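You operate a simulated robot arm through the tools that you are given. There is no shell and no other tool. Be economical: measure what you need, move in short steps, check, and stop when the job is done.

You run a simulated robot arm. Do the job below in one go: nothing can be reset, and whatever is moved stays where it is left.

## Task
Put things in order on the island worktop over the dishwasher. At the end: the green glass with lines from the island worktop over the dishwasher is in the black baking tray; the yellow sponge is on the brown board; the black sink plug stands where the yellow sponge stood; the green bowl stands where the black sink plug stood; the clear vase stands where the green glass with lines stood; whatever was shut is shut again. Leave all else as you found it, and nothing knocked over.
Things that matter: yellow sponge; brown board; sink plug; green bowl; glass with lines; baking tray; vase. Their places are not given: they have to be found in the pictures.

Only the result counts: the job must be done as asked and must still hold three seconds after the hand-in. Knocking over, shifting, dropping, spilling or breaking anything else fails it.

## Robot
A 5-joint arm with a two-finger parallel gripper, fixed in place. Base frame: the origin is at the foot of the arm, x ahead of it, y to its left, z up; the work surface is at about z = 0. Lengths are in m, angles in degrees, forces in N, time in s.
With the tool pointing down near the work surface it reaches from about 0.26 to 0.68 m from the base axis. Its first joint turns from -66.0 to 66.0 degrees. The tool tilts only in the upright plane through the base axis and itself; it spins freely about its own axis. Payload 2.9 kg.
The TCP is the grasp point between the finger pads, 0.03 m short of the fingertips. In the tool frame z runs along the fingers and y along their closing line. The gripper opens to 0.11 m. The fingers are 0.02 m wide and 0.01 m thick; the gripper's body (0.048 by 0.112 m) begins 0.055 m behind the TCP.
Orientation is that of the tool frame in the base frame, as [roll, pitch, yaw] about the fixed x, y, z axes, in that order (R = Rz(yaw) Ry(pitch) Rx(roll)). With the fingers straight down and closing along the base's y, the tool's x points along the base's -x, its y along +y and its z along -z.

## Interface
- The arm moves only by the tool drive_tool. Its argument "increments" is a list of rows, each a list of 7 numbers: the turn, a rotation vector about the tool's x, y, z in units of 120 degrees (1.0 is 120 degrees), then the shift along the tool's x, y, z in units of 150 mm (1.0 is 150 mm), then the opening in per cent of the stroke, from 0 (shut) to 100 (fully open). In form: [[wx, wy, wz, tx, ty, tz, grip], ...]. A call has 1 to 12 rows; each row is the pose to reach, as a shift and turn from the pose commanded when the call began, along the tool's axes at that moment. A call with a number of a shift or a turn outside -1 to 1 is refused whole. A row lasts 0.2 s, in which the tool goes at most 0.05 m and 8.6 degrees; a call with a longer step from one row to the next is refused whole, and so is a gripper value outside its range. Where a pose cannot be reached the arm comes as near as it can. A force on the tool above 40 N (or 10 N above the force at the start of the call, whichever is more), or a blocked arm, ends the call early, and 0.2 s more pass. The fingers move at their own pace (about 0.108 m/s each) and stop on an object; they squeeze with about 41 N. The grip force told is the motor's: it shows also when the fingers shut on nothing. Time passes only in rows, and 0.2 s behind the last, so rows that repeat a pose let the fingers close. It gives the time, the measured TCP pose, the force on the tool (base axes), the opening and the grip force at its end, in the units of the frame above (readings bear some noise).
- Cameras (640 x 400 px; columns grow to the right, rows downward): "scene" is fixed at [0.0298, -0.4575, 0.5874]; the picture's right is [0.77, -0.63, 0.00], its down [-0.45, -0.55, -0.70] and it looks along [0.45, 0.54, -0.71] (base axes); focal length 231 px, centre (320, 200). "wrist" rides on the gripper at [0.072, 0.017, -0.103] in the tool frame; the picture's right is [-0.23, 0.97, 0.00], its down [-0.76, -0.18, -0.62] and it looks along [-0.61, -0.14, 0.78] (tool axes); focal length 222 px, centre (320, 200).
- capture(camera): a new picture of that camera. No time passes.
- measure_at(camera, pixels): for up to 12 pixels [column, row] of the newest picture of that camera ("zoom" is the newest enlarged one), the place [x, y, z] in the base frame of the surface seen there, good to about 0.002 m. No time passes.
- inspect(camera, box): a new picture of the part [left, top, right, bottom] of that camera's present view, enlarged. No time passes.
- sign_off(): hands the job in; it is judged then, once.

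Keep the steps short. Do not move on a guess: measure, check each grasp and each placing, and mend mistakes. In all there are 80 turns and 34 pictures (those below and enlarged ones count). Leave the gripper open and the arm clear of the work at the hand-in unless told otherwise, and finish with a single line.

The tools are called after "Request:" as name(argument=value, ...) on one line, values as JSON. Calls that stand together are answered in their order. drive_tool: Moves the arm, as the interface text tells. Its arguments: {"type":"object","properties":{"increments":{"type":"array","items":{"type":"array","items":{"type":"number"}}}},"required":["increments"]} The other tools are called the same way: capture (camera) takes a picture; measure_at (camera, pixels) gives the place of the surface under pixels of a picture; inspect (camera, box) takes an enlarged picture of a part of a camera's view; sign_off () hands the job in.

At the start:

```text
time_s: 0.0
tcp_pos: [0.4559, -0.0455, 0.3121]
ee_rot: [179.9, 0.0, 180.0]
force: [-0.5, 0.5, -0.3]
grip_width: 0.1102
grasp_force: 0.0
```

scene: 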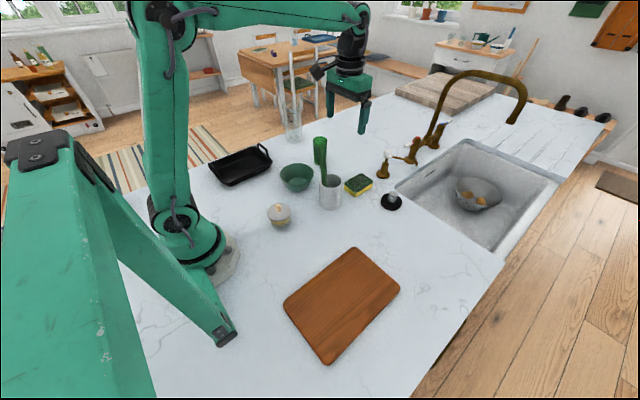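
wrist: 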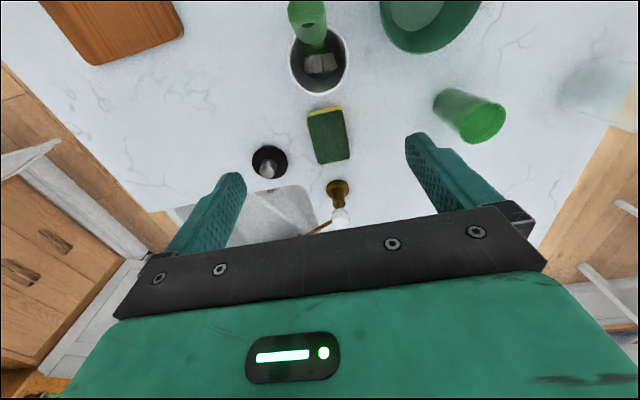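

I see the tray, bowl, a green glass, a cup, sponge, plug, board and vase. I'll enlarge the scene to tell them apart.

Request:
inspect(camera="scene", box=[200, 110, 420, 248])

Request:
inspect(camera="wrist", box=[220, 0, 640, 230])

```text
2.90 times, centred on (310, 179) of scene
```

zoom: 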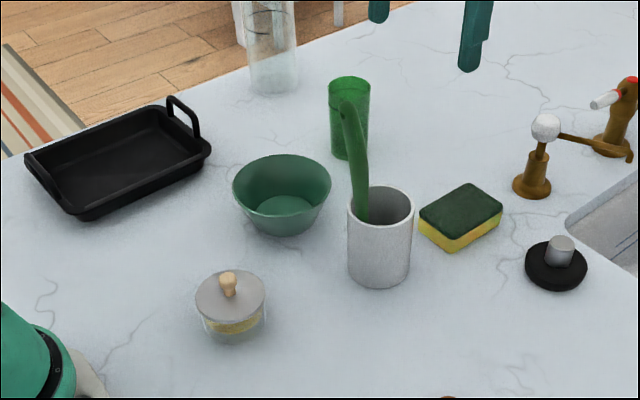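

```text
1.52 times, centred on (430, 115) of wrist
```

zoom: 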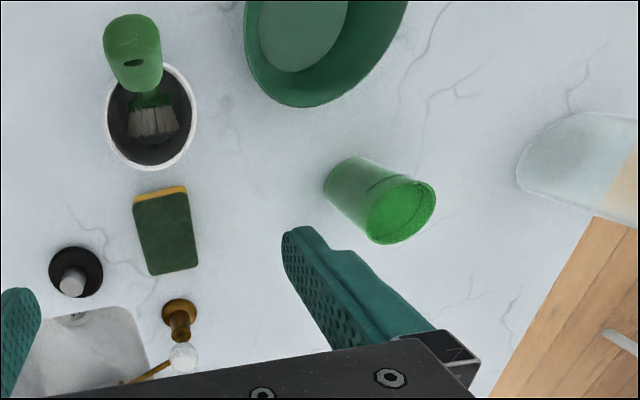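

Next I measure points on the objects in the wrist enlargement and the scene picture.

Request:
measure_at(camera="zoom", pixels=[[135, 200], [184, 188], [198, 264], [150, 274], [165, 232], [76, 252], [72, 282], [50, 270], [102, 268], [345, 163], [400, 208], [372, 190]])

Request:
measure_at(camera="scene", pixels=[[297, 186], [282, 173], [312, 173], [297, 165], [297, 181], [320, 150], [320, 163], [293, 120], [293, 138], [345, 300], [330, 200], [277, 213]])

Request:
measure_at(camera="scene", pixels=[[210, 163], [226, 185], [272, 163], [258, 145], [240, 167], [354, 247], [400, 288], [325, 364], [284, 303], [393, 197], [391, 209], [393, 192]])

```text
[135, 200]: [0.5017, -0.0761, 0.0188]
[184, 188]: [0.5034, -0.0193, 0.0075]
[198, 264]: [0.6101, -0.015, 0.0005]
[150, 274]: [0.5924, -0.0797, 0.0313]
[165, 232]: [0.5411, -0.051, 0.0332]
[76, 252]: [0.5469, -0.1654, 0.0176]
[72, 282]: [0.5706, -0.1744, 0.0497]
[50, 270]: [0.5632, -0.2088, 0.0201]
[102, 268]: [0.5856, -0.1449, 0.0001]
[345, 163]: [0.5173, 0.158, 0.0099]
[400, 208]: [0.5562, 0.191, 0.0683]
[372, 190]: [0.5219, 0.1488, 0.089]
```

```text
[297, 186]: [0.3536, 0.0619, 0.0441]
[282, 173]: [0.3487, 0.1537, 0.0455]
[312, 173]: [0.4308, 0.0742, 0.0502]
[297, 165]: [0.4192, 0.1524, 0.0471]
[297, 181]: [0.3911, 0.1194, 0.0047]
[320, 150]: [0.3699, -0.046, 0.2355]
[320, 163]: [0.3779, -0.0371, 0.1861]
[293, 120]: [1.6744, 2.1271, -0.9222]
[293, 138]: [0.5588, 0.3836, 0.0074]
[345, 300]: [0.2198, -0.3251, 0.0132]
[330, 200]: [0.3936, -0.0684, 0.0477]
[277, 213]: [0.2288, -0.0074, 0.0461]
```

```text
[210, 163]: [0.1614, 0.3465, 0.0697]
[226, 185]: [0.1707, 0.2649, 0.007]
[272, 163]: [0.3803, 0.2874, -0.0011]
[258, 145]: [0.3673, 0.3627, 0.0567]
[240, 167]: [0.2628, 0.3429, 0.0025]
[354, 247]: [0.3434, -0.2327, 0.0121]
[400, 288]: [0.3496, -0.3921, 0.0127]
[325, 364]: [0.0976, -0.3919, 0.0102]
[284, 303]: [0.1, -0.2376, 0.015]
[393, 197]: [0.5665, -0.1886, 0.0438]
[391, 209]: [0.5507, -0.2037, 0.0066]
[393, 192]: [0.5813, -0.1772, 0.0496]
```

The sponge lies near (0.545, -0.05), the plug near (0.567, -0.177), the bowl near (0.39, 0.11) and the glass near (0.53, 0.17). The vase is near (0.56, 0.38). I'll move left and up, clear of the brush (its top is about 0.235), for a better wrist view of the glass and vase.

Request:
drive_tool(increments=[[0, 0, 0, 0.1, 0.25, -0.08, 100], [0, 0, 0, 0.2, 0.5, -0.16, 100], [0, 0, 0, 0.3, 0.75, -0.24, 100], [0, 0, 0, 0.4, 1.0, -0.3, 100]])

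Request:
drive_tool(increments=[[0, 0, 0, 0, 0.25, 0, 100], [0, 0, 0, 0, 0.5, 0, 100]])

Request:
capture(camera="wrist")

```text
time_s: 1.0
tcp_pos: [0.3968, 0.1023, 0.3571]
ee_rot: [-180.0, 0.1, 179.9]
force: [-0.2, 0.4, -0.4]
grip_width: 0.11
grasp_force: 0.0
```

```text
time_s: 1.6
tcp_pos: [0.397, 0.1777, 0.3579]
ee_rot: [180.0, 0.0, -180.0]
force: [-0.1, 0.4, 0.7]
grip_width: 0.11
grasp_force: 0.1
```

```text
29 pictures are left
```

wrist: 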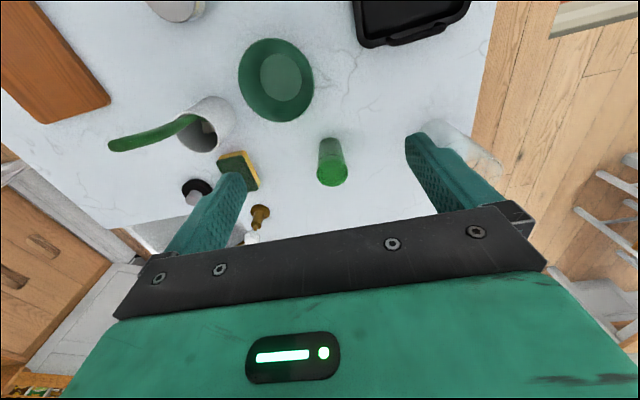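

The glass is at about (332, 162), with the vase partly hidden at (455, 150). I'll enlarge this view to measure the glass, bowl and vase.

Request:
inspect(camera="wrist", box=[220, 20, 520, 207])

```text
2.13 times, centred on (370, 114) of wrist
```

zoom: 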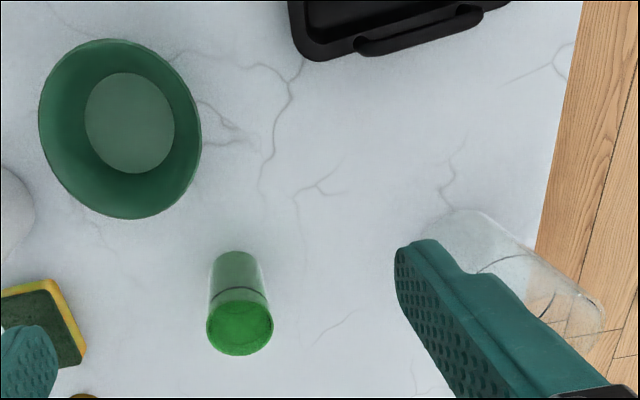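

Now I measure points around the glass, bowl rim and vase.

Request:
measure_at(camera="zoom", pixels=[[237, 252], [212, 275], [260, 275], [237, 270], [237, 300], [240, 353], [208, 330], [272, 325], [240, 325], [460, 212], [505, 245], [590, 310]])

Request:
measure_at(camera="zoom", pixels=[[41, 110], [199, 140], [110, 41], [135, 217], [130, 125], [86, 120], [173, 125], [62, 60], [185, 190], [300, 20], [410, 35], [550, 250]])

```text
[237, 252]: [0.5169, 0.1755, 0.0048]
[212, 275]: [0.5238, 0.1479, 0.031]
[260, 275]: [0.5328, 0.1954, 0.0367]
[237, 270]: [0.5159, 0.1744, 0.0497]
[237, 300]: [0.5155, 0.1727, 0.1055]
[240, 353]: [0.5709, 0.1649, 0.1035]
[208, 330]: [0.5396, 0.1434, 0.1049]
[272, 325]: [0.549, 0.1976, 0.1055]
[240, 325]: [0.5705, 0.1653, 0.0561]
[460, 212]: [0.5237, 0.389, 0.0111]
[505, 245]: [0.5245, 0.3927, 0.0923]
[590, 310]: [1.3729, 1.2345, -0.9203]
```

```text
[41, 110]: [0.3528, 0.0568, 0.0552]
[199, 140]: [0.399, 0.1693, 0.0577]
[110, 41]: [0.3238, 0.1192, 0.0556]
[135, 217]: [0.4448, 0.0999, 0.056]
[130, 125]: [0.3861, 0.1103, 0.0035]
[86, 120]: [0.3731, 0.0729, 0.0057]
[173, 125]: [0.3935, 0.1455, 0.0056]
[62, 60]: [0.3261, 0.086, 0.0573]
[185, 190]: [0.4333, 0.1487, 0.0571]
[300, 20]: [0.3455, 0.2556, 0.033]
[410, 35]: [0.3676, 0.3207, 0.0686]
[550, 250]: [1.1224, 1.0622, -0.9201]
```

The glass axis is at about (0.543, 0.170), radius 0.027, height 0.105. The bowl centre is at about (0.384, 0.110), rim radius 0.061, rim z 0.057. The vase needs a better view, so I'll enlarge the scene there.

Request:
inspect(camera="scene", box=[240, 40, 368, 120])

Request:
inspect(camera="scene", box=[250, 80, 346, 160])

```text
5.00 times, centred on (304, 80) of scene
```

zoom: 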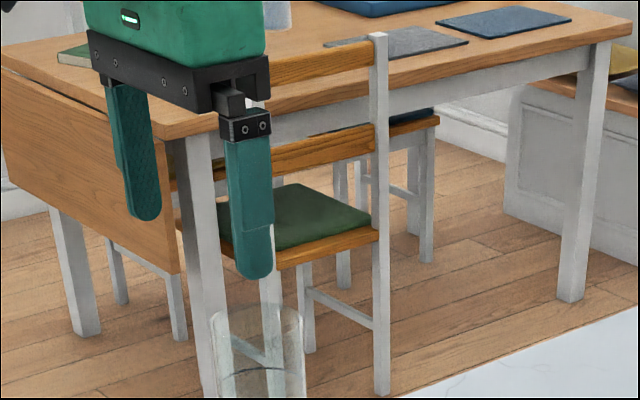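

```text
5.00 times, centred on (298, 120) of scene
```

zoom: 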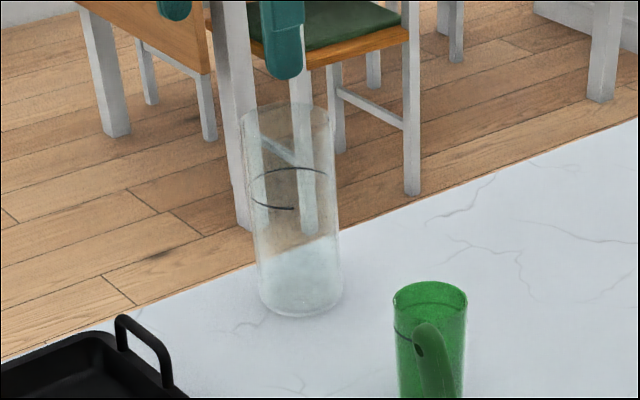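

I'll measure several points on the vase in this enlargement.

Request:
measure_at(camera="zoom", pixels=[[262, 280], [300, 317], [342, 285], [300, 290], [330, 305], [270, 305], [300, 240], [290, 200], [245, 120], [328, 115], [285, 135], [350, 320]])

```text
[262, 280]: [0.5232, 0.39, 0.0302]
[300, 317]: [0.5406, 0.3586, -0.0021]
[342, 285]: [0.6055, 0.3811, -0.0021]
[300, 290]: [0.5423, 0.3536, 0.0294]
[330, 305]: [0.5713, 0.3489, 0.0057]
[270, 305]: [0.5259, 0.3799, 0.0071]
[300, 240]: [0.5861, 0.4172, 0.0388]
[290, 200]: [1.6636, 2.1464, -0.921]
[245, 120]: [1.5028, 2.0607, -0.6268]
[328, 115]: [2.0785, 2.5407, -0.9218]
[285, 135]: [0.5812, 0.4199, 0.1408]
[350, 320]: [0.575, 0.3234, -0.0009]
```

Fitting a circle to these points puts the vase axis at about (0.563, 0.387), radius 0.040, height about 0.175. The glass goes first: I'll move above it.

Request:
drive_tool(increments=[[0, 0, 0, -0.24, -0.013, 0.0, 100], [0, 0, 0, -0.48, -0.026, 0.2, 100], [0, 0, 0, -0.72, -0.04, 0.44, 100], [0, 0, 0, -0.9, -0.05, 0.66, 100], [0, 0, 0, -0.973, -0.05, 0.93, 100]])

Request:
capture(camera="wrist")

```text
refused: row 3 steps farther than a row can; nothing moved
```

```text
25 pictures are left
```

wrist: 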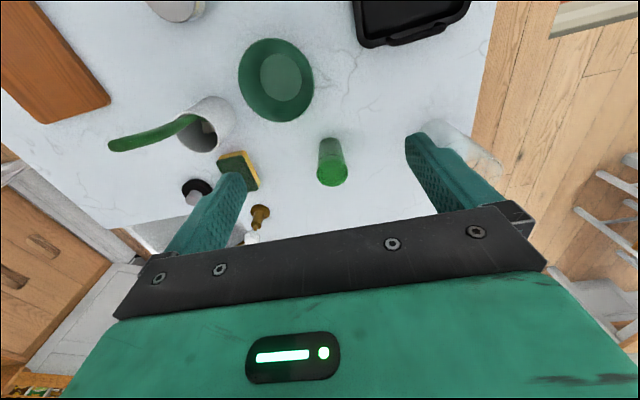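

The step was too long and was refused. I'll repeat it in even, shorter steps.

Request:
drive_tool(increments=[[0, 0, 0, -0.2, -0.01, 0.19, 100], [0, 0, 0, -0.4, -0.02, 0.38, 100], [0, 0, 0, -0.6, -0.03, 0.57, 100], [0, 0, 0, -0.8, -0.04, 0.76, 100], [0, 0, 0, -0.973, -0.05, 0.93, 100]])

```text
time_s: 2.8
tcp_pos: [0.5421, 0.1713, 0.2177]
ee_rot: [-179.9, 0.0, -180.0]
force: [-0.5, -0.2, -0.4]
grip_width: 0.1101
grasp_force: 0.1
```

The tool is centred over the glass. I'll lower it to z of about 0.07 and close.

Request:
drive_tool(increments=[[0, 0, 0, 0, 0, 0.25, 100], [0, 0, 0, 0, 0, 0.5, 100], [0, 0, 0, 0, 0, 0.75, 100], [0, 0, 0, 0, 0, 0.985, 100], [0, 0, 0, 0, 0, 0.985, 100], [0, 0, 0, 0, 0, 0.985, 40], [0, 0, 0, 0, 0, 0.985, 40], [0, 0, 0, 0, 0, 0.985, 40]])

```text
time_s: 4.6
tcp_pos: [0.5417, 0.1703, 0.0698]
ee_rot: [179.9, 0.1, 179.9]
force: [0.3, 0.1, 0.0]
grip_width: 0.0592
grasp_force: 41.0
```

The fingers stopped at 0.059 with 41 N, so the glass is held. I'll command full squeeze and lift.

Request:
drive_tool(increments=[[0, 0, 0, 0, 0, 0, 0], [0, 0, 0, 0, 0, 0, 0], [0, 0, 0, 0, 0, -0.2, 0], [0, 0, 0, 0, 0, -0.45, 0], [0, 0, 0, 0, 0, -0.7, 0], [0, 0, 0, 0, 0, -1, 0]])

Request:
inspect(camera="scene", box=[200, 90, 420, 228])

```text
time_s: 6.0
tcp_pos: [0.5413, 0.1711, 0.2198]
ee_rot: [-180.0, 0.0, 180.0]
force: [-0.2, 0.3, -1.9]
grip_width: 0.0587
grasp_force: 41.2
```

```text
2.90 times, centred on (310, 159) of scene
```

zoom: 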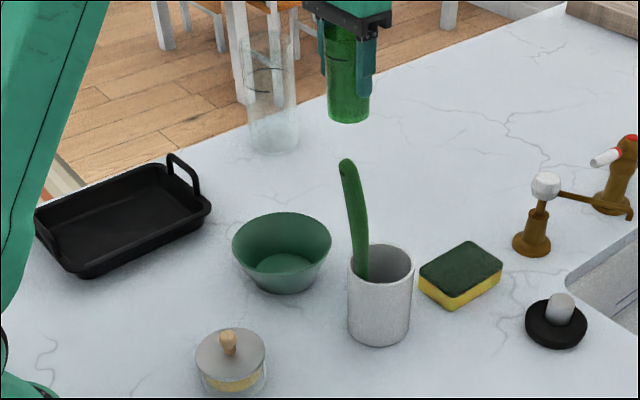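

The glass is lifted. Now I measure the tray in this enlargement.

Request:
measure_at(camera="zoom", pixels=[[38, 215], [82, 272], [208, 205], [155, 165], [120, 215], [80, 225], [170, 200], [100, 240], [140, 195], [200, 185], [50, 240], [130, 255]])

```text
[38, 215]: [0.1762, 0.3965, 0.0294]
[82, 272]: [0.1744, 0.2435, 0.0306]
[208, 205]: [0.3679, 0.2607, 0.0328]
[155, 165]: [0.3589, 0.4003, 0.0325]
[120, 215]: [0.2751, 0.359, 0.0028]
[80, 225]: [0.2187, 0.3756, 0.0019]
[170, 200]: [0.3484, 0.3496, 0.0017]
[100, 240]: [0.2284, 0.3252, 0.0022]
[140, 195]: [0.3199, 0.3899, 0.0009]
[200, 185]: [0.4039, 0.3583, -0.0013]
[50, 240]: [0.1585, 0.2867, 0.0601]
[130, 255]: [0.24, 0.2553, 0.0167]
```

The tray spans x 0.17 to 0.37 and y 0.245 to 0.40, floor z about 0.002, rim 0.033. I'll carry the glass over its middle (0.275, 0.322).

Request:
drive_tool(increments=[[0, 0, 0, 0.222, 0.126, 0, 0], [0, 0, 0, 0.444, 0.252, 0, 0], [0, 0, 0, 0.666, 0.378, 0, 0], [0, 0, 0, 0.887, 0.503, 0, 0]])

Request:
drive_tool(increments=[[0, 0, 0, 0.222, 0.126, 0, 0], [0, 0, 0, 0.444, 0.252, 0, 0], [0, 0, 0, 0.666, 0.378, 0, 0], [0, 0, 0, 0.887, 0.503, 0, 0], [0, 0, 0, 0.887, 0.503, 0, 0]])

Request:
drive_tool(increments=[[0, 0, 0, 0, 0, 0.2, 0], [0, 0, 0, 0, 0, 0.4, 0], [0, 0, 0, 0, 0, 0.6, 0], [0, 0, 0, 0, 0, 0.8, 0], [0, 0, 0, 0, 0, 0.8, 0]])

Request:
capture(camera="scene")

```text
time_s: 7.0
tcp_pos: [0.4083, 0.2462, 0.2198]
ee_rot: [-180.0, 0.0, 180.0]
force: [-0.4, -0.7, -1.8]
grip_width: 0.0592
grasp_force: 40.4
```

```text
time_s: 8.2
tcp_pos: [0.2764, 0.3231, 0.2222]
ee_rot: [179.9, 0.0, 180.0]
force: [0.1, -0.3, -0.9]
grip_width: 0.0593
grasp_force: 41.2
```

```text
time_s: 9.4
tcp_pos: [0.2769, 0.3234, 0.0993]
ee_rot: [180.0, 0.0, -179.9]
force: [0.2, 0.1, -1.1]
grip_width: 0.059
grasp_force: 40.7
```

```text
23 pictures are left
```

scene: 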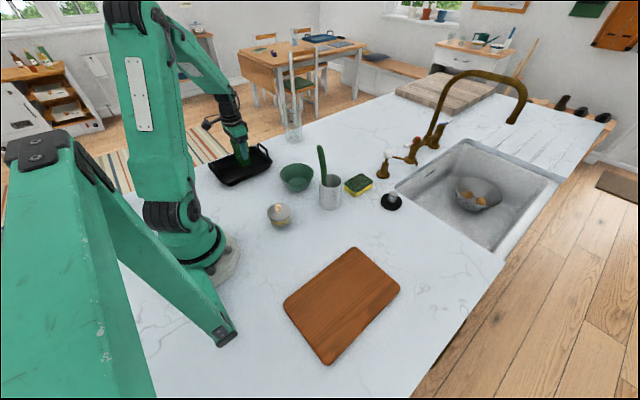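

The glass is over the tray. Its base should touch down at TCP z of about 0.072, so I'll lower gently to that.

Request:
drive_tool(increments=[[0, 0, 0, 0, 0, 0.08, 0], [0, 0, 0, 0, 0, 0.14, 0], [0, 0, 0, 0, 0, 0.165, 0], [0, 0, 0, 0, 0, 0.18, 0], [0, 0, 0, 0, 0, 0.18, 0]])

```text
time_s: 10.6
tcp_pos: [0.2754, 0.3236, 0.0731]
ee_rot: [179.8, 0.1, -179.9]
force: [-1.2, -1.6, 8.7]
grip_width: 0.0592
grasp_force: 41.0
```

A force of 8.7 N shows it is down. I'll open, let it settle and rise.

Request:
drive_tool(increments=[[0, 0, 0, 0, 0, 0, 75], [0, 0, 0, 0, 0, 0, 100], [0, 0, 0, 0, 0, 0, 100], [0, 0, 0, 0, 0, 0, 100], [0, 0, 0, 0, 0, -0.25, 100], [0, 0, 0, 0, 0, -0.5, 100], [0, 0, 0, 0, 0, -0.75, 100], [0, 0, 0, 0, 0, -1, 100]])

Request:
inspect(camera="scene", box=[180, 60, 340, 200])

```text
time_s: 12.4
tcp_pos: [0.2762, 0.32, 0.2231]
ee_rot: [180.0, 0.0, -180.0]
force: [0.1, -0.1, 0.4]
grip_width: 0.1099
grasp_force: 0.1
```

```text
2.86 times, centred on (260, 130) of scene
```

zoom: 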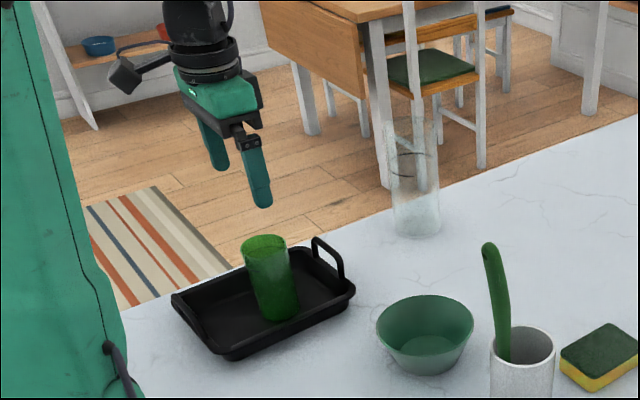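

The glass stands upright in the tray. Next is the vase: I'll move toward it in two parts at z of about 0.25, stopping a little short for a look.

Request:
drive_tool(increments=[[0, 0, 0, -0.22, 0.045, -0.05, 100], [0, 0, 0, -0.44, 0.09, -0.1, 100], [0, 0, 0, -0.66, 0.135, -0.15, 100], [0, 0, 0, -0.88, 0.18, -0.2, 100]])

Request:
drive_tool(increments=[[0, 0, 0, -0.22, 0.045, 0, 100], [0, 0, 0, -0.44, 0.09, 0, 100], [0, 0, 0, -0.66, 0.135, 0, 100], [0, 0, 0, -0.66, 0.135, 0, 100]])

Request:
capture(camera="wrist")

```text
time_s: 13.4
tcp_pos: [0.4084, 0.3468, 0.2536]
ee_rot: [-179.9, 0.1, 179.9]
force: [-0.6, 0.5, -0.4]
grip_width: 0.11
grasp_force: 0.1
```

```text
time_s: 14.4
tcp_pos: [0.5086, 0.3709, 0.2526]
ee_rot: [-179.9, 0.0, 179.9]
force: [0.4, -0.4, 0.7]
grip_width: 0.1099
grasp_force: 0.2
```

```text
21 pictures are left
```

wrist: 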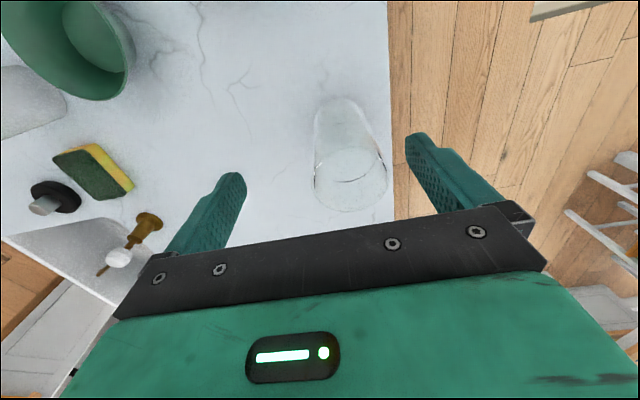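

The vase is clear at (350, 155). I'll measure its walls and rim.

Request:
measure_at(camera="wrist", pixels=[[317, 160], [386, 160], [350, 211], [350, 150], [350, 182], [340, 99], [316, 175], [387, 178], [340, 120], [325, 205], [378, 205], [350, 130]])

```text
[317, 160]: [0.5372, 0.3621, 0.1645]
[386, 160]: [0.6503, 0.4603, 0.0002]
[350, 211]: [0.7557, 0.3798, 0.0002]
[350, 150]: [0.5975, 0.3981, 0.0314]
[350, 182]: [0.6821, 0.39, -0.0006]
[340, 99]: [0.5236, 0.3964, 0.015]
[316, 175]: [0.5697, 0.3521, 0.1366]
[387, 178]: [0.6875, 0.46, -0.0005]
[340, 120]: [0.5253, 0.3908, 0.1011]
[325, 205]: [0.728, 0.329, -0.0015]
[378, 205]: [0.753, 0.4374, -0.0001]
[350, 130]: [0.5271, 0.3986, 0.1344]
```

The vase axis is confirmed at about (0.562, 0.388). I'll move over it at this height and check that the pose is reached.

Request:
drive_tool(increments=[[0, 0, 0, -0.18, 0.057, 0, 100], [0, 0, 0, -0.356, 0.114, 0, 100], [0, 0, 0, -0.356, 0.114, 0, 100]])

```text
time_s: 15.2
tcp_pos: [0.5311, 0.3666, 0.2405]
ee_rot: [-179.9, -0.1, -180.0]
force: [0.2, 1.0, 0.2]
grip_width: 0.1099
grasp_force: 0.1
out of reach, approached as far as the arm can: row 1, 2, 3
```

The reach stops at about 0.645 m radius here, so I'll use a radial tilt. First I back off and yaw the tool by +34.6° so it tilts in the plane through the vase.

Request:
drive_tool(increments=[[0, 0, -0.058, 0.1, -0.06, 0, 100], [0, 0, -0.116, 0.2, -0.12, 0, 100], [0, 0, -0.174, 0.3, -0.18, 0, 100], [0, 0, -0.232, 0.4, -0.24, 0, 100], [0, 0, -0.288, 0.45, -0.3, 0, 100], [0, 0, -0.288, 0.45, -0.3, 0, 100]])

```text
time_s: 16.6
tcp_pos: [0.4631, 0.3209, 0.2408]
ee_rot: [180.0, -0.1, -145.3]
force: [-1.0, 0.5, 0.5]
grip_width: 0.1101
grasp_force: 0.1
```

The yaw is set and the radius is 0.563. I'll tilt the fingers outward 20° and descend to z of about 0.145, inside of the vase.

Request:
drive_tool(increments=[[0, -0.056, 0, 0, 0, 0.2, 100], [0, -0.112, 0, 0, 0, 0.42, 100], [0, -0.167, 0, 0, 0, 0.635, 100], [0, -0.167, 0, 0, 0, 0.635, 100]])

Request:
capture(camera="wrist")

```text
time_s: 17.6
tcp_pos: [0.4623, 0.3218, 0.1458]
ee_rot: [179.8, 20.0, -145.3]
force: [0.2, -0.3, 0.3]
grip_width: 0.11
grasp_force: 0.0
```

```text
20 pictures are left
```

wrist: 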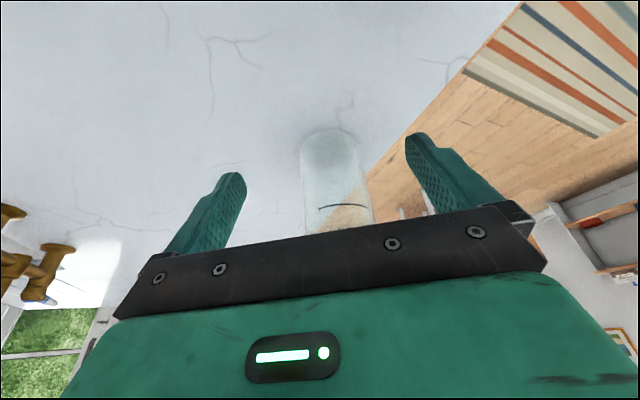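

The vase sits centrally between the fingers. I'll slide outward horizontally about 0.12 m to straddle it.

Request:
drive_tool(increments=[[0, 0, 0, -0.187, -0.008, 0.068, 100], [0, 0, 0, -0.374, -0.015, 0.137, 100], [0, 0, 0, -0.561, -0.015, 0.205, 100], [0, 0, 0, -0.749, -0.015, 0.273, 100], [0, 0, 0, -0.749, -0.015, 0.273, 100]])

Request:
inspect(camera="scene", box=[234, 70, 362, 150])

Request:
capture(camera="wrist")

```text
time_s: 18.8
tcp_pos: [0.5633, 0.3888, 0.144]
ee_rot: [180.0, 19.9, -145.5]
force: [-0.4, -0.4, -0.6]
grip_width: 0.1102
grasp_force: 0.0
```

```text
5.00 times, centred on (298, 110) of scene
```

zoom: 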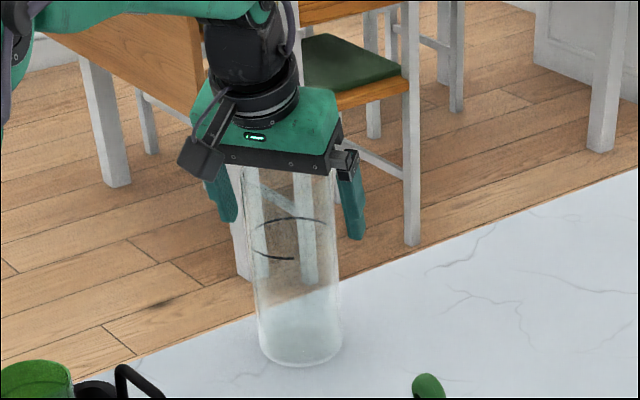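

```text
18 pictures are left
```

wrist: 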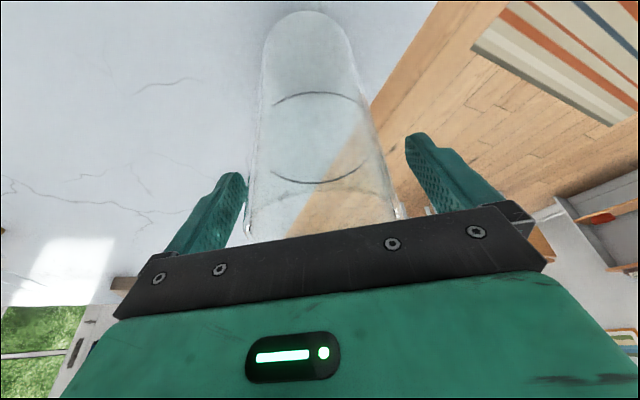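

The vase stands between the fingers without contact. I'll close gently.

Request:
drive_tool(increments=[[0, 0, 0, 0, 0, 0, 85], [0, 0, 0, 0, 0, 0, 75], [0, 0, 0, 0, 0, 0, 65], [0, 0, 0, 0, 0, 0, 40], [0, 0, 0, 0, 0, 0, 0], [0, 0, 0, 0, 0, 0, 0]])

```text
time_s: 20.2
tcp_pos: [0.5629, 0.3875, 0.1456]
ee_rot: [-179.9, 20.2, -145.5]
force: [0.8, 0.5, 1.2]
grip_width: 0.0794
grasp_force: 40.6
```

The grip is 0.079 wide at 40.6 N, so the vase is held. I'll lift about 0.05 and draw it inward about 0.05.

Request:
drive_tool(increments=[[0, 0, 0, -0.023, 0, -0.063, 0], [0, 0, 0, -0.0456, 0, -0.1253, 0], [0, 0, 0, 0.0769, 0, -0.2763, 0], [0, 0, 0, 0.1993, 0, -0.4273, 0], [0, 0, 0, 0.1993, 0, -0.4273, 0]])

Request:
capture(camera="scene")

```text
time_s: 21.4
tcp_pos: [0.5223, 0.3588, 0.1945]
ee_rot: [179.9, 19.9, -145.3]
force: [0.1, -0.3, -3.2]
grip_width: 0.0794
grasp_force: 41.5
```

```text
17 pictures are left
```

scene: 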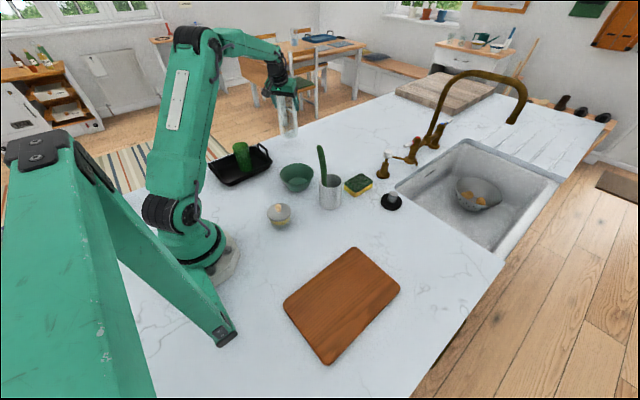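

The vase is lifted. I'll carry it in an arc toward the glass's old spot, keeping the tool radial.

Request:
drive_tool(increments=[[0.0081, 0, 0.0223, 0.071, -0.205, -0.026, 0], [0.0162, 0, 0.0446, 0.154, -0.404, -0.056, 0], [0.0244, 0, 0.067, 0.245, -0.595, -0.089, 0], [0.0325, 0, 0.0893, 0.345, -0.775, -0.125, 0], [0.0406, 0, 0.1116, 0.452, -0.949, -0.165, 0], [0.0406, 0, 0.1116, 0.452, -0.949, -0.165, 0]])

```text
time_s: 22.8
tcp_pos: [0.5433, 0.1993, 0.196]
ee_rot: [-180.0, 20.0, -159.8]
force: [-0.6, 0.1, -3.2]
grip_width: 0.0794
grasp_force: 41.2
```

I'll finish the arc to (0.543, 0.1705) and lower to just above the surface.

Request:
drive_tool(increments=[[0.008, 0, 0.022, 0.064, -0.179, -0.023, 0], [0.008, 0, 0.022, 0.064, -0.179, -0.023, 0], [0.008, 0, 0.022, 0.11, -0.179, 0.102, 0], [0.008, 0, 0.022, 0.155, -0.179, 0.228, 0], [0.008, 0, 0.022, 0.155, -0.179, 0.228, 0]])

Request:
inspect(camera="scene", box=[240, 80, 368, 180])

```text
time_s: 24.0
tcp_pos: [0.5424, 0.1709, 0.156]
ee_rot: [179.9, 20.1, -162.5]
force: [-0.4, -0.4, -3.7]
grip_width: 0.0791
grasp_force: 41.1
```

```text
4.00 times, centred on (304, 130) of scene
```

zoom: 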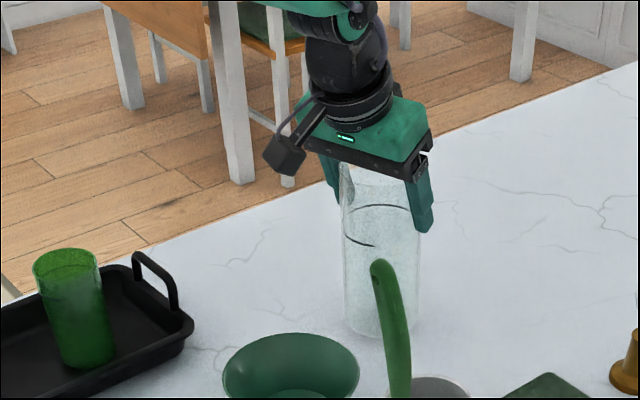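

The vase is over the spot at z 0.156; contact is expected near 0.1455. I'll lower it slowly.

Request:
drive_tool(increments=[[0, 0, 0, 0.012, 0, 0.033, 0], [0, 0, 0, 0.02, 0, 0.055, 0], [0, 0, 0, 0.024, 0, 0.067, 0], [0, 0, 0, 0.024, 0, 0.067, 0]])

```text
time_s: 25.0
tcp_pos: [0.5437, 0.1703, 0.1443]
ee_rot: [-180.0, 20.1, -162.5]
force: [-2.6, -1.4, 2.2]
grip_width: 0.0795
grasp_force: 41.0
```

The load moved from the gripper to the table (force z rose from -3.7 to +2.2). I'll open, then back straight out radially and rise.

Request:
drive_tool(increments=[[0, 0, 0, 0, 0, 0, 80], [0, 0, 0, 0, 0, 0, 100], [0, 0, 0, 0, 0, 0, 100], [0, 0, 0, 0, 0, 0, 100], [0, 0, 0, 0.15, 0, -0.055, 100], [0, 0, 0, 0.3, 0, -0.11, 100], [0, 0, 0, 0.47, 0, -0.171, 100], [0, 0, 0, 0.627, 0, -0.228, 100], [0, 0, 0, 0.57, 0, -0.4, 100], [0, 0, 0, 0.51, 0, -0.56, 100], [0, 0, 0, 0.45, 0, -0.73, 100]])

Request:
capture(camera="wrist")

```text
time_s: 27.4
tcp_pos: [0.4459, 0.14, 0.2243]
ee_rot: [180.0, 20.0, -162.5]
force: [0.5, -0.6, -0.2]
grip_width: 0.1098
grasp_force: 0.1
```

```text
15 pictures are left
```

wrist: 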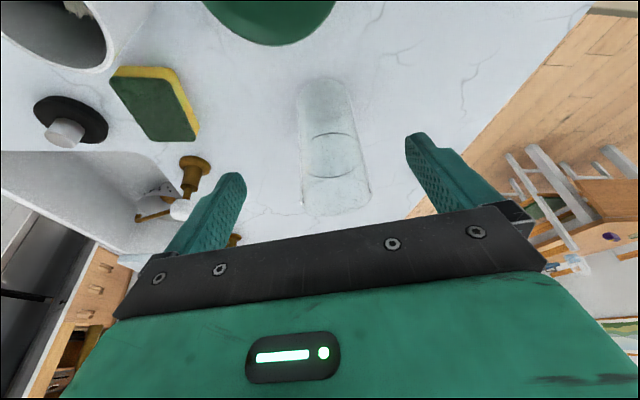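

The vase stands upright. In this picture I'll measure the sponge corners and the plug.

Request:
measure_at(camera="wrist", pixels=[[118, 78], [168, 80], [192, 135], [150, 138], [157, 108], [109, 78], [177, 70], [199, 128], [65, 133], [70, 100], [108, 120], [36, 110]])

Request:
measure_at(camera="wrist", pixels=[[340, 79], [298, 95], [333, 108], [192, 160], [181, 208], [70, 122], [52, 132], [82, 138], [67, 145], [106, 135], [45, 98], [90, 140]])

```text
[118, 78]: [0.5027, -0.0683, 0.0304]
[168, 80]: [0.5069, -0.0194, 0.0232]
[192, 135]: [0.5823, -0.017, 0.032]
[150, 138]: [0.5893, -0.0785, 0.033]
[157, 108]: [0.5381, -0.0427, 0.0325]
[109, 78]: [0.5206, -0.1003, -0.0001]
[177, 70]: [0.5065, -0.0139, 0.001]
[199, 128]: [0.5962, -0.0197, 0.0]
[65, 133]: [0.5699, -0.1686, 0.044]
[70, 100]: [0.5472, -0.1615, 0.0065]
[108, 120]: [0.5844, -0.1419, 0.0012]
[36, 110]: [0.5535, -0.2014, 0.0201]
```

```text
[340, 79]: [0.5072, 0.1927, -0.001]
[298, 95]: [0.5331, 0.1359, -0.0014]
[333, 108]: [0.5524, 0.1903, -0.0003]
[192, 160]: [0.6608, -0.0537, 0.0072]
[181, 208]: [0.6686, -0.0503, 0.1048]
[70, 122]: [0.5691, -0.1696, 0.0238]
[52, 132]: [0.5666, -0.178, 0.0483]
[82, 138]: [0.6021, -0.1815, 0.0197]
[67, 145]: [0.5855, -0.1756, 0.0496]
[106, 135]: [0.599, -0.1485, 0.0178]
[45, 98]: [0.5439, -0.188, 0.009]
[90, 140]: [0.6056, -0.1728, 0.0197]
```

The sponge centre is at about (0.546, -0.047), top z 0.033, nearly aligned with x. The plug axis is at about (0.575, -0.175), disc top 0.02, knob top 0.05. I'll straighten the tool, rise, and travel toward the sponge.

Request:
drive_tool(increments=[[0, 0.056, 0, -0.045, 0, -0.125, 100], [0, 0.112, 0, -0.09, 0, -0.25, 100], [0, 0.167, 0, -0.137, 0, -0.376, 100], [0, 0.167, 0, -0.137, 0, -0.376, 100]])

Request:
drive_tool(increments=[[0, 0, 0.049, -0.044, -0.232, 0, 100], [0, 0, 0.098, -0.087, -0.464, 0, 100], [0, 0, 0.146, -0.13, -0.695, 0, 100], [0, 0, 0.146, -0.13, -0.695, 0, 100]])

```text
time_s: 28.4
tcp_pos: [0.447, 0.1411, 0.2849]
ee_rot: [179.9, -0.1, -162.6]
force: [-0.7, 0.0, -0.1]
grip_width: 0.11
grasp_force: 0.1
```

```text
time_s: 29.4
tcp_pos: [0.4977, 0.0462, 0.2833]
ee_rot: [-179.9, 0.0, 180.0]
force: [0.7, -0.2, -0.6]
grip_width: 0.1097
grasp_force: 0.0
```

I'll move over the sponge and partly down.

Request:
drive_tool(increments=[[0, 0, 0, -0.11, -0.207, 0, 100], [0, 0, 0, -0.22, -0.414, 0, 100], [0, 0, 0, -0.322, -0.621, 0, 100], [0, 0, 0, -0.322, -0.621, 0.3, 100], [0, 0, 0, -0.322, -0.621, 0.6, 100], [0, 0, 0, -0.322, -0.621, 0.9, 100], [0, 0, 0, -0.322, -0.621, 0.9, 100]])

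Request:
capture(camera="wrist")

```text
time_s: 31.0
tcp_pos: [0.5455, -0.0436, 0.1489]
ee_rot: [-179.9, 0.0, -179.9]
force: [-0.6, 0.3, 1.0]
grip_width: 0.1102
grasp_force: 0.0
```

```text
14 pictures are left
```

wrist: 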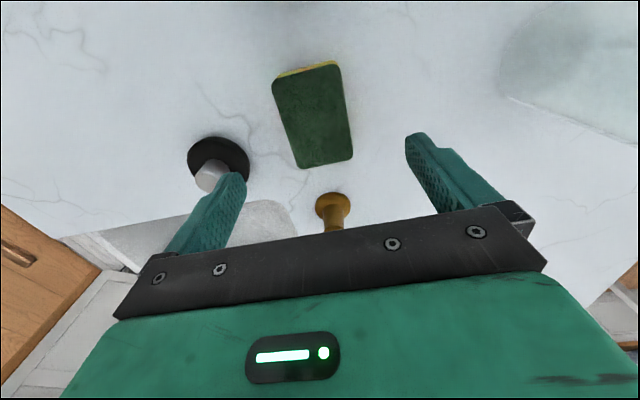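

I'll confirm the sponge corners and plug rim from here.

Request:
measure_at(camera="wrist", pixels=[[276, 84], [338, 69], [351, 154], [300, 164], [315, 118], [190, 150], [246, 150], [218, 139], [210, 172], [203, 182], [222, 178], [232, 182]])

```text
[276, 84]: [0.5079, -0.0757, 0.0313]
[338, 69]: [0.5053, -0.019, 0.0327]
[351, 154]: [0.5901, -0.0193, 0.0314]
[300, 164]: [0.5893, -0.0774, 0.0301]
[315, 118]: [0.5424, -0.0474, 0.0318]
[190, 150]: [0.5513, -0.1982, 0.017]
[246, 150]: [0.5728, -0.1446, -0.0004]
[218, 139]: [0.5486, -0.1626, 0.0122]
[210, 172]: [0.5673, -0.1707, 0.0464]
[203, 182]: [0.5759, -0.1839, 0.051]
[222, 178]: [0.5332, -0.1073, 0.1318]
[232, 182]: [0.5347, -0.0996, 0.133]
```

The sponge is centred at (0.548, -0.048), 0.058 wide. I'll descend to z 0.036 and close.

Request:
drive_tool(increments=[[0, 0, 0, -0.015, -0.028, 0.2, 100], [0, 0, 0, -0.015, -0.028, 0.4, 100], [0, 0, 0, -0.015, -0.028, 0.6, 100], [0, 0, 0, -0.015, -0.028, 0.75, 100], [0, 0, 0, -0.015, -0.028, 0.75, 100], [0, 0, 0, -0.015, -0.028, 0.75, 60], [0, 0, 0, -0.015, -0.028, 0.75, 40], [0, 0, 0, -0.015, -0.028, 0.75, 0], [0, 0, 0, -0.015, -0.028, 0.75, 0]])

```text
time_s: 33.0
tcp_pos: [0.5486, -0.0502, 0.0356]
ee_rot: [-180.0, -0.1, 180.0]
force: [0.6, 0.0, -1.1]
grip_width: 0.0634
grasp_force: 41.0
```

The sponge is held (0.063, 41 N). I'll lift 0.15 and then carry it to above the board, target (0.25, -0.313).

Request:
drive_tool(increments=[[0, 0, 0, 0, 0, -0.2, 0], [0, 0, 0, 0, 0, -0.5, 0], [0, 0, 0, 0, 0, -0.75, 0], [0, 0, 0, 0, 0, -1, 0], [0, 0, 0, 0.1, -0.29, -1, 0], [0, 0, 0, 0.25, -0.55, -1, 0], [0, 0, 0, 0.45, -0.75, -1, 0], [0, 0, 0, 0.7, -0.9, -1, 0], [0, 0, 0, 0.98, -0.95, -1, 0], [0, 0, 0, 0.98, -0.95, -1, 0]])

Request:
drive_tool(increments=[[0, 0, 0, 0.25, -0.19, 0, 0], [0, 0, 0, 0.5, -0.39, 0, 0], [0, 0, 0, 0.75, -0.6, 0, 0], [0, 0, 0, 1.0, -0.8, 0, 0], [0, 0, 0, 1.0, -0.8, 0, 0]])

Request:
capture(camera="wrist")

```text
time_s: 35.2
tcp_pos: [0.3999, -0.1912, 0.1874]
ee_rot: [180.0, 0.1, -180.0]
force: [-1.0, 0.1, 0.7]
grip_width: 0.0636
grasp_force: 41.3
```

```text
time_s: 36.4
tcp_pos: [0.247, -0.3119, 0.1863]
ee_rot: [180.0, 0.1, -180.0]
force: [-1.3, 0.7, 0.4]
grip_width: 0.0633
grasp_force: 41.0
```

```text
13 pictures are left
```

wrist: 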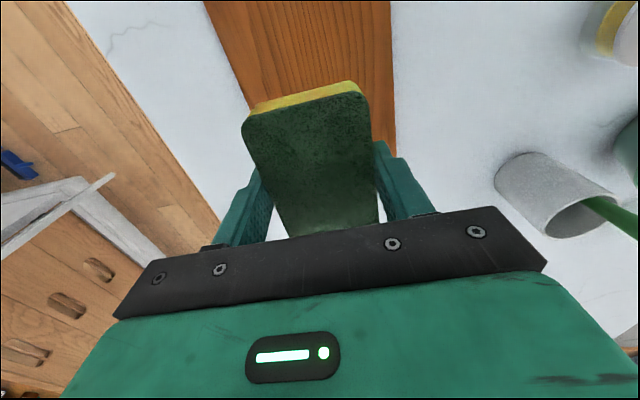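

The sponge is over the board. I'll lower it to TCP z of about 0.05, where it should touch.

Request:
drive_tool(increments=[[0, 0, 0, 0, 0, 0.28, 0], [0, 0, 0, 0, 0, 0.56, 0], [0, 0, 0, 0, 0, 0.78, 0], [0, 0, 0, 0, 0, 0.87, 0], [0, 0, 0, 0, 0, 0.9, 0], [0, 0, 0, 0, 0, 0.915, 0], [0, 0, 0, 0, 0, 0.915, 0]])

```text
time_s: 38.0
tcp_pos: [0.2502, -0.3115, 0.0495]
ee_rot: [-179.8, 0.0, -180.0]
force: [-1.8, 1.7, 12.9]
grip_width: 0.0632
grasp_force: 41.1
```

It is in contact (12.9 N). I'll release, rise, and look.

Request:
drive_tool(increments=[[0, 0, 0, 0, 0, 0, 75], [0, 0, 0, 0, 0, 0, 100], [0, 0, 0, 0, 0, 0, 100], [0, 0, 0, 0, 0, -0.15, 100], [0, 0, 0, 0, 0, -0.4, 100], [0, 0, 0, 0, 0, -0.7, 100], [0, 0, 0, 0, 0, -1, 100]])

Request:
capture(camera="scene")

```text
time_s: 39.6
tcp_pos: [0.2496, -0.3117, 0.1999]
ee_rot: [179.9, -0.1, 180.0]
force: [-0.6, -0.3, -0.2]
grip_width: 0.11
grasp_force: 0.0
```

```text
12 pictures are left
```

scene: 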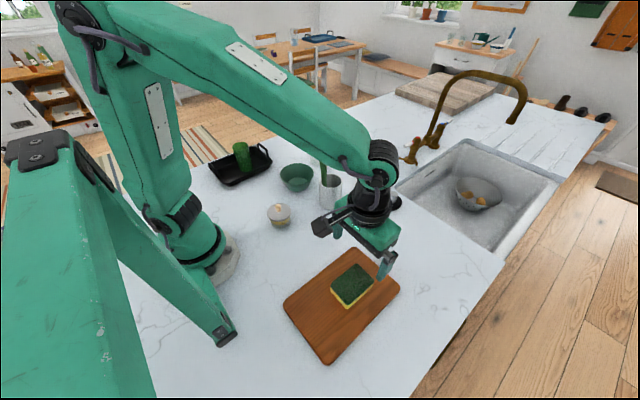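

The sponge lies on the board. Now I'll head for the plug, stopping short for a wrist view.

Request:
drive_tool(increments=[[0, 0, 0, -0.25, 0.13, 0, 100], [0, 0, 0, -0.5, 0.26, 0, 100], [0, 0, 0, -0.75, 0.39, 0, 100], [0, 0, 0, -1.0, 0.52, 0, 100], [0, 0, 0, -1.0, 0.52, 0, 100]])

Request:
drive_tool(increments=[[0, 0, 0, -0.25, 0.13, 0, 100], [0, 0, 0, -0.5, 0.26, 0, 100], [0, 0, 0, -0.75, 0.385, 0, 100], [0, 0, 0, -0.75, 0.385, 0, 100]])

Request:
inspect(camera="wrist", box=[220, 60, 420, 220])

```text
time_s: 40.8
tcp_pos: [0.4005, -0.2317, 0.1999]
ee_rot: [-179.9, 0.0, 179.9]
force: [0.0, -0.5, -0.2]
grip_width: 0.1102
grasp_force: 0.1
```

```text
time_s: 41.8
tcp_pos: [0.5129, -0.1751, 0.2007]
ee_rot: [180.0, -0.1, 180.0]
force: [-0.4, -0.1, 0.3]
grip_width: 0.1099
grasp_force: 0.0
```

```text
2.50 times, centred on (320, 140) of wrist
```

zoom: 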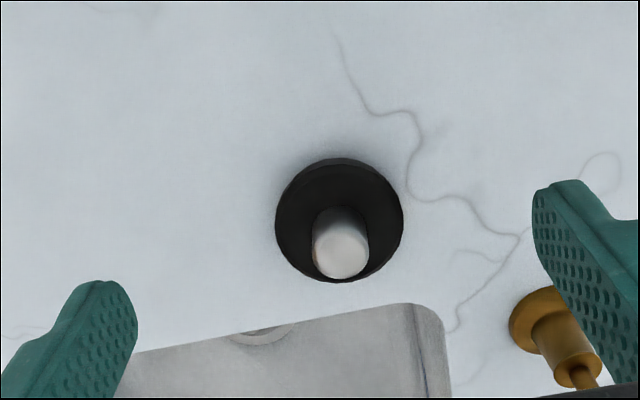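

I'll measure the plug's rim, its knob and the sink edge.

Request:
measure_at(camera="zoom", pixels=[[276, 225], [402, 220], [340, 172], [300, 185], [385, 185], [340, 255], [315, 248], [368, 248], [340, 277], [340, 225], [340, 312], [415, 300]])

```text
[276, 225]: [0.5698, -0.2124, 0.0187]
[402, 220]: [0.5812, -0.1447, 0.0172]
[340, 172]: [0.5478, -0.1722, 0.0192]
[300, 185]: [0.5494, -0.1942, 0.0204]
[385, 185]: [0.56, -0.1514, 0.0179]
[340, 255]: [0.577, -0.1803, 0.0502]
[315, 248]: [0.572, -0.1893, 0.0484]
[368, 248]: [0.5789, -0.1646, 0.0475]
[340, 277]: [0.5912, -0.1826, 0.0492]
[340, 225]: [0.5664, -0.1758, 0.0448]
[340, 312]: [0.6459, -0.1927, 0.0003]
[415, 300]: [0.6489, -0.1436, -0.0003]
```

The plug axis is at (0.578, -0.178), with the sink edge at x of about 0.646. I'll go over it and down to grip the knob with the tips just above the disc.

Request:
drive_tool(increments=[[0, 0, 0, -0.22, -0.01, 0.1, 100], [0, 0, 0, -0.434, -0.019, 0.2, 100], [0, 0, 0, -0.434, -0.019, 0.5, 100], [0, 0, 0, -0.434, -0.019, 0.75, 100], [0, 0, 0, -0.434, -0.019, 0.92, 100], [0, 0, 0, -0.434, -0.019, 0.98, 100], [0, 0, 0, -0.434, -0.019, 0.98, 100]])

Request:
drive_tool(increments=[[0, 0, 0, 0, 0, 0, 70], [0, 0, 0, 0, 0, 0, 45], [0, 0, 0, 0, 0, 0, 20], [0, 0, 0, 0, 0, 0, 0], [0, 0, 0, 0, 0, 0, 0], [0, 0, 0, 0, 0, 0, 0]])

```text
time_s: 43.4
tcp_pos: [0.5788, -0.1786, 0.0534]
ee_rot: [179.9, 0.0, 179.9]
force: [0.3, -0.2, -0.5]
grip_width: 0.1101
grasp_force: 0.0
```

```text
time_s: 44.8
tcp_pos: [0.5779, -0.1786, 0.0527]
ee_rot: [179.9, 0.0, -180.0]
force: [0.0, -1.6, 1.1]
grip_width: 0.0284
grasp_force: 40.9
```

The knob is held (0.028, 41 N). I'll lift 0.08 and carry it to the sponge's old spot (0.548, -0.049).

Request:
drive_tool(increments=[[0, 0, 0, 0, 0, -0.2, 0], [0, 0, 0, 0, 0, -0.4, 0], [0, 0, 0, 0, 0, -0.55, 0], [0, 0, 0, 0.05, 0.2, -0.55, 0], [0, 0, 0, 0.1, 0.43, -0.55, 0], [0, 0, 0, 0.15, 0.65, -0.55, 0], [0, 0, 0, 0.198, 0.863, -0.55, 0], [0, 0, 0, 0.198, 0.863, -0.55, 0]])

Request:
inspect(camera="scene", box=[280, 100, 440, 230])

```text
time_s: 46.6
tcp_pos: [0.5481, -0.049, 0.1354]
ee_rot: [180.0, 0.0, 179.9]
force: [0.2, -0.9, -0.5]
grip_width: 0.0282
grasp_force: 41.2
```

```text
3.08 times, centred on (360, 165) of scene
```

zoom: 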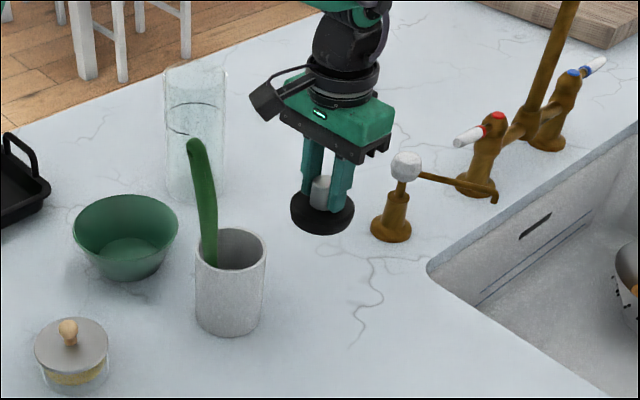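

The plug hangs level over the spot. I'll lower it to the grip height of about 0.053.

Request:
drive_tool(increments=[[0, 0, 0, 0, 0, 0.2, 0], [0, 0, 0, 0, 0, 0.4, 0], [0, 0, 0, 0, 0, 0.5, 0], [0, 0, 0, 0, 0, 0.535, 0], [0, 0, 0, 0, 0, 0.55, 0], [0, 0, 0, 0, 0, 0.55, 0]])

```text
time_s: 48.0
tcp_pos: [0.5481, -0.0494, 0.0528]
ee_rot: [180.0, 0.0, 179.9]
force: [-3.4, 1.5, 8.1]
grip_width: 0.0283
grasp_force: 41.1
```

Contact at 8 N. I'll release and rise.

Request:
drive_tool(increments=[[0, 0, 0, 0, 0, 0, 40], [0, 0, 0, 0, 0, 0, 70], [0, 0, 0, 0, 0, 0, 100], [0, 0, 0, 0, 0, 0, 100], [0, 0, 0, 0, 0, -0.25, 100], [0, 0, 0, 0, 0, -0.5, 100], [0, 0, 0, 0, 0, -0.75, 100], [0, 0, 0, 0, 0, -1, 100]])

Request:
drive_tool(increments=[[0, 0, 0, 0, 0, -0.25, 100], [0, 0, 0, 0, 0, -0.55, 100], [0, 0, 0, 0.1, 0.2, -0.55, 100], [0, 0, 0, 0.25, 0.45, -0.55, 100], [0, 0, 0, 0.4, 0.7, -0.55, 100], [0, 0, 0, 0.55, 0.95, -0.55, 100], [0, 0, 0, 0.55, 0.95, -0.55, 100]])

Request:
inspect(camera="scene", box=[280, 100, 440, 230])

```text
time_s: 49.8
tcp_pos: [0.5479, -0.0502, 0.2026]
ee_rot: [-179.9, 0.0, 180.0]
force: [0.0, 0.6, 0.0]
grip_width: 0.11
grasp_force: 0.0
```

```text
time_s: 51.4
tcp_pos: [0.4666, 0.0932, 0.2854]
ee_rot: [180.0, 0.0, -180.0]
force: [-0.3, -0.3, -1.0]
grip_width: 0.11
grasp_force: 0.2
```

```text
3.08 times, centred on (360, 165) of scene
```

zoom: 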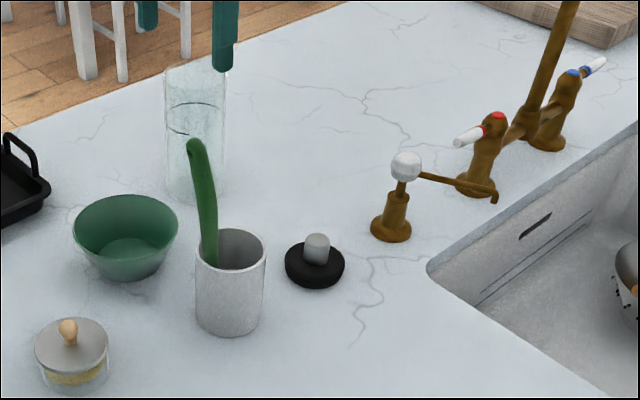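

The plug stands in the sponge's place. For the bowl I'll pinch its near rim with the fingers tilted along the slanted wall (about 22°). First I move above it and turn the tool -74° so it closes radially.

Request:
drive_tool(increments=[[0, 0, 0.0686, 0.109, 0, 0, 100], [0, 0, 0.1371, 0.218, 0, 0, 90], [0, 0, 0.2057, 0.327, 0, 0, 80], [0, 0, 0.2742, 0.436, 0, 0, 70], [0, 0, 0.3428, 0.545, 0, 0, 60], [0, 0, 0.4113, 0.653, 0, 0.05, 50], [0, 0, 0.4799, 0.76, 0, 0.1, 50], [0, 0, 0.5484, 0.87, 0, 0.15, 50], [0, 0, 0.617, 0.96, 0, 0.2, 50], [0, 0, 0.617, 0.96, 0, 0.2, 50]])

Request:
capture(camera="wrist")

```text
time_s: 53.6
tcp_pos: [0.3212, 0.0924, 0.2545]
ee_rot: [-180.0, 0.0, 105.8]
force: [0.2, 0.1, -0.3]
grip_width: 0.055
grasp_force: 0.1
```

```text
8 pictures are left
```

wrist: 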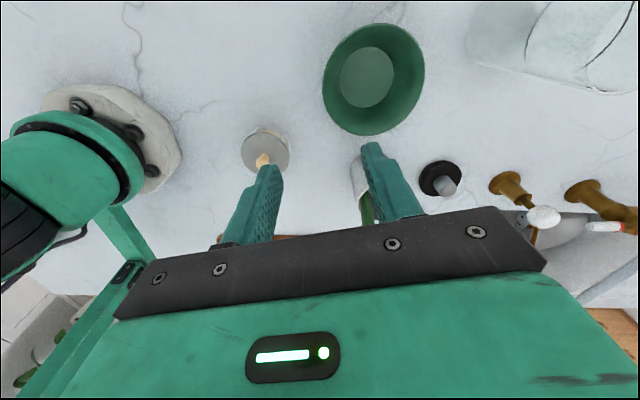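

The bowl is at (373, 78) in this view. I'll re-measure its rim and profile.

Request:
measure_at(camera="wrist", pixels=[[324, 80], [423, 75], [370, 25], [375, 133], [333, 115], [340, 40], [413, 110], [341, 76], [392, 76], [366, 105], [331, 85], [336, 82]])

```text
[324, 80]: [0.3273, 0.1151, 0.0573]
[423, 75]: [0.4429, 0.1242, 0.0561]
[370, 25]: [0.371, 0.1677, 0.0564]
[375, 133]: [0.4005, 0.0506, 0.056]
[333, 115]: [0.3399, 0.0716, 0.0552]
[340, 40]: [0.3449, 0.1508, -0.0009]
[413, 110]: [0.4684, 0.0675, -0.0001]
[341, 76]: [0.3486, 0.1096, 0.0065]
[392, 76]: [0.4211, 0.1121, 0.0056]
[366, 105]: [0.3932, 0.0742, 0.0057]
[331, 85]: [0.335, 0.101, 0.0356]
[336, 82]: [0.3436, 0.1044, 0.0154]
```

A fit gives the bowl centre at (0.385, 0.1095), rim radius 0.060, wall slant about 23.5°. I'll tilt the fingers outward 23° and come down to z of about 0.12.

Request:
drive_tool(increments=[[-0.064, 0, 0, 0, 0.02, 0.25, 47], [-0.128, 0, 0, 0, 0.04, 0.5, 47], [-0.192, 0, 0, 0, 0.053, 0.75, 47], [-0.192, 0, 0, 0, 0.053, 0.9, 47], [-0.192, 0, 0, 0, 0.053, 0.9, 47]])

```text
time_s: 54.8
tcp_pos: [0.3275, 0.0948, 0.1199]
ee_rot: [156.9, -0.1, 106.0]
force: [0.2, -0.5, -0.1]
grip_width: 0.0518
grasp_force: 0.1
```

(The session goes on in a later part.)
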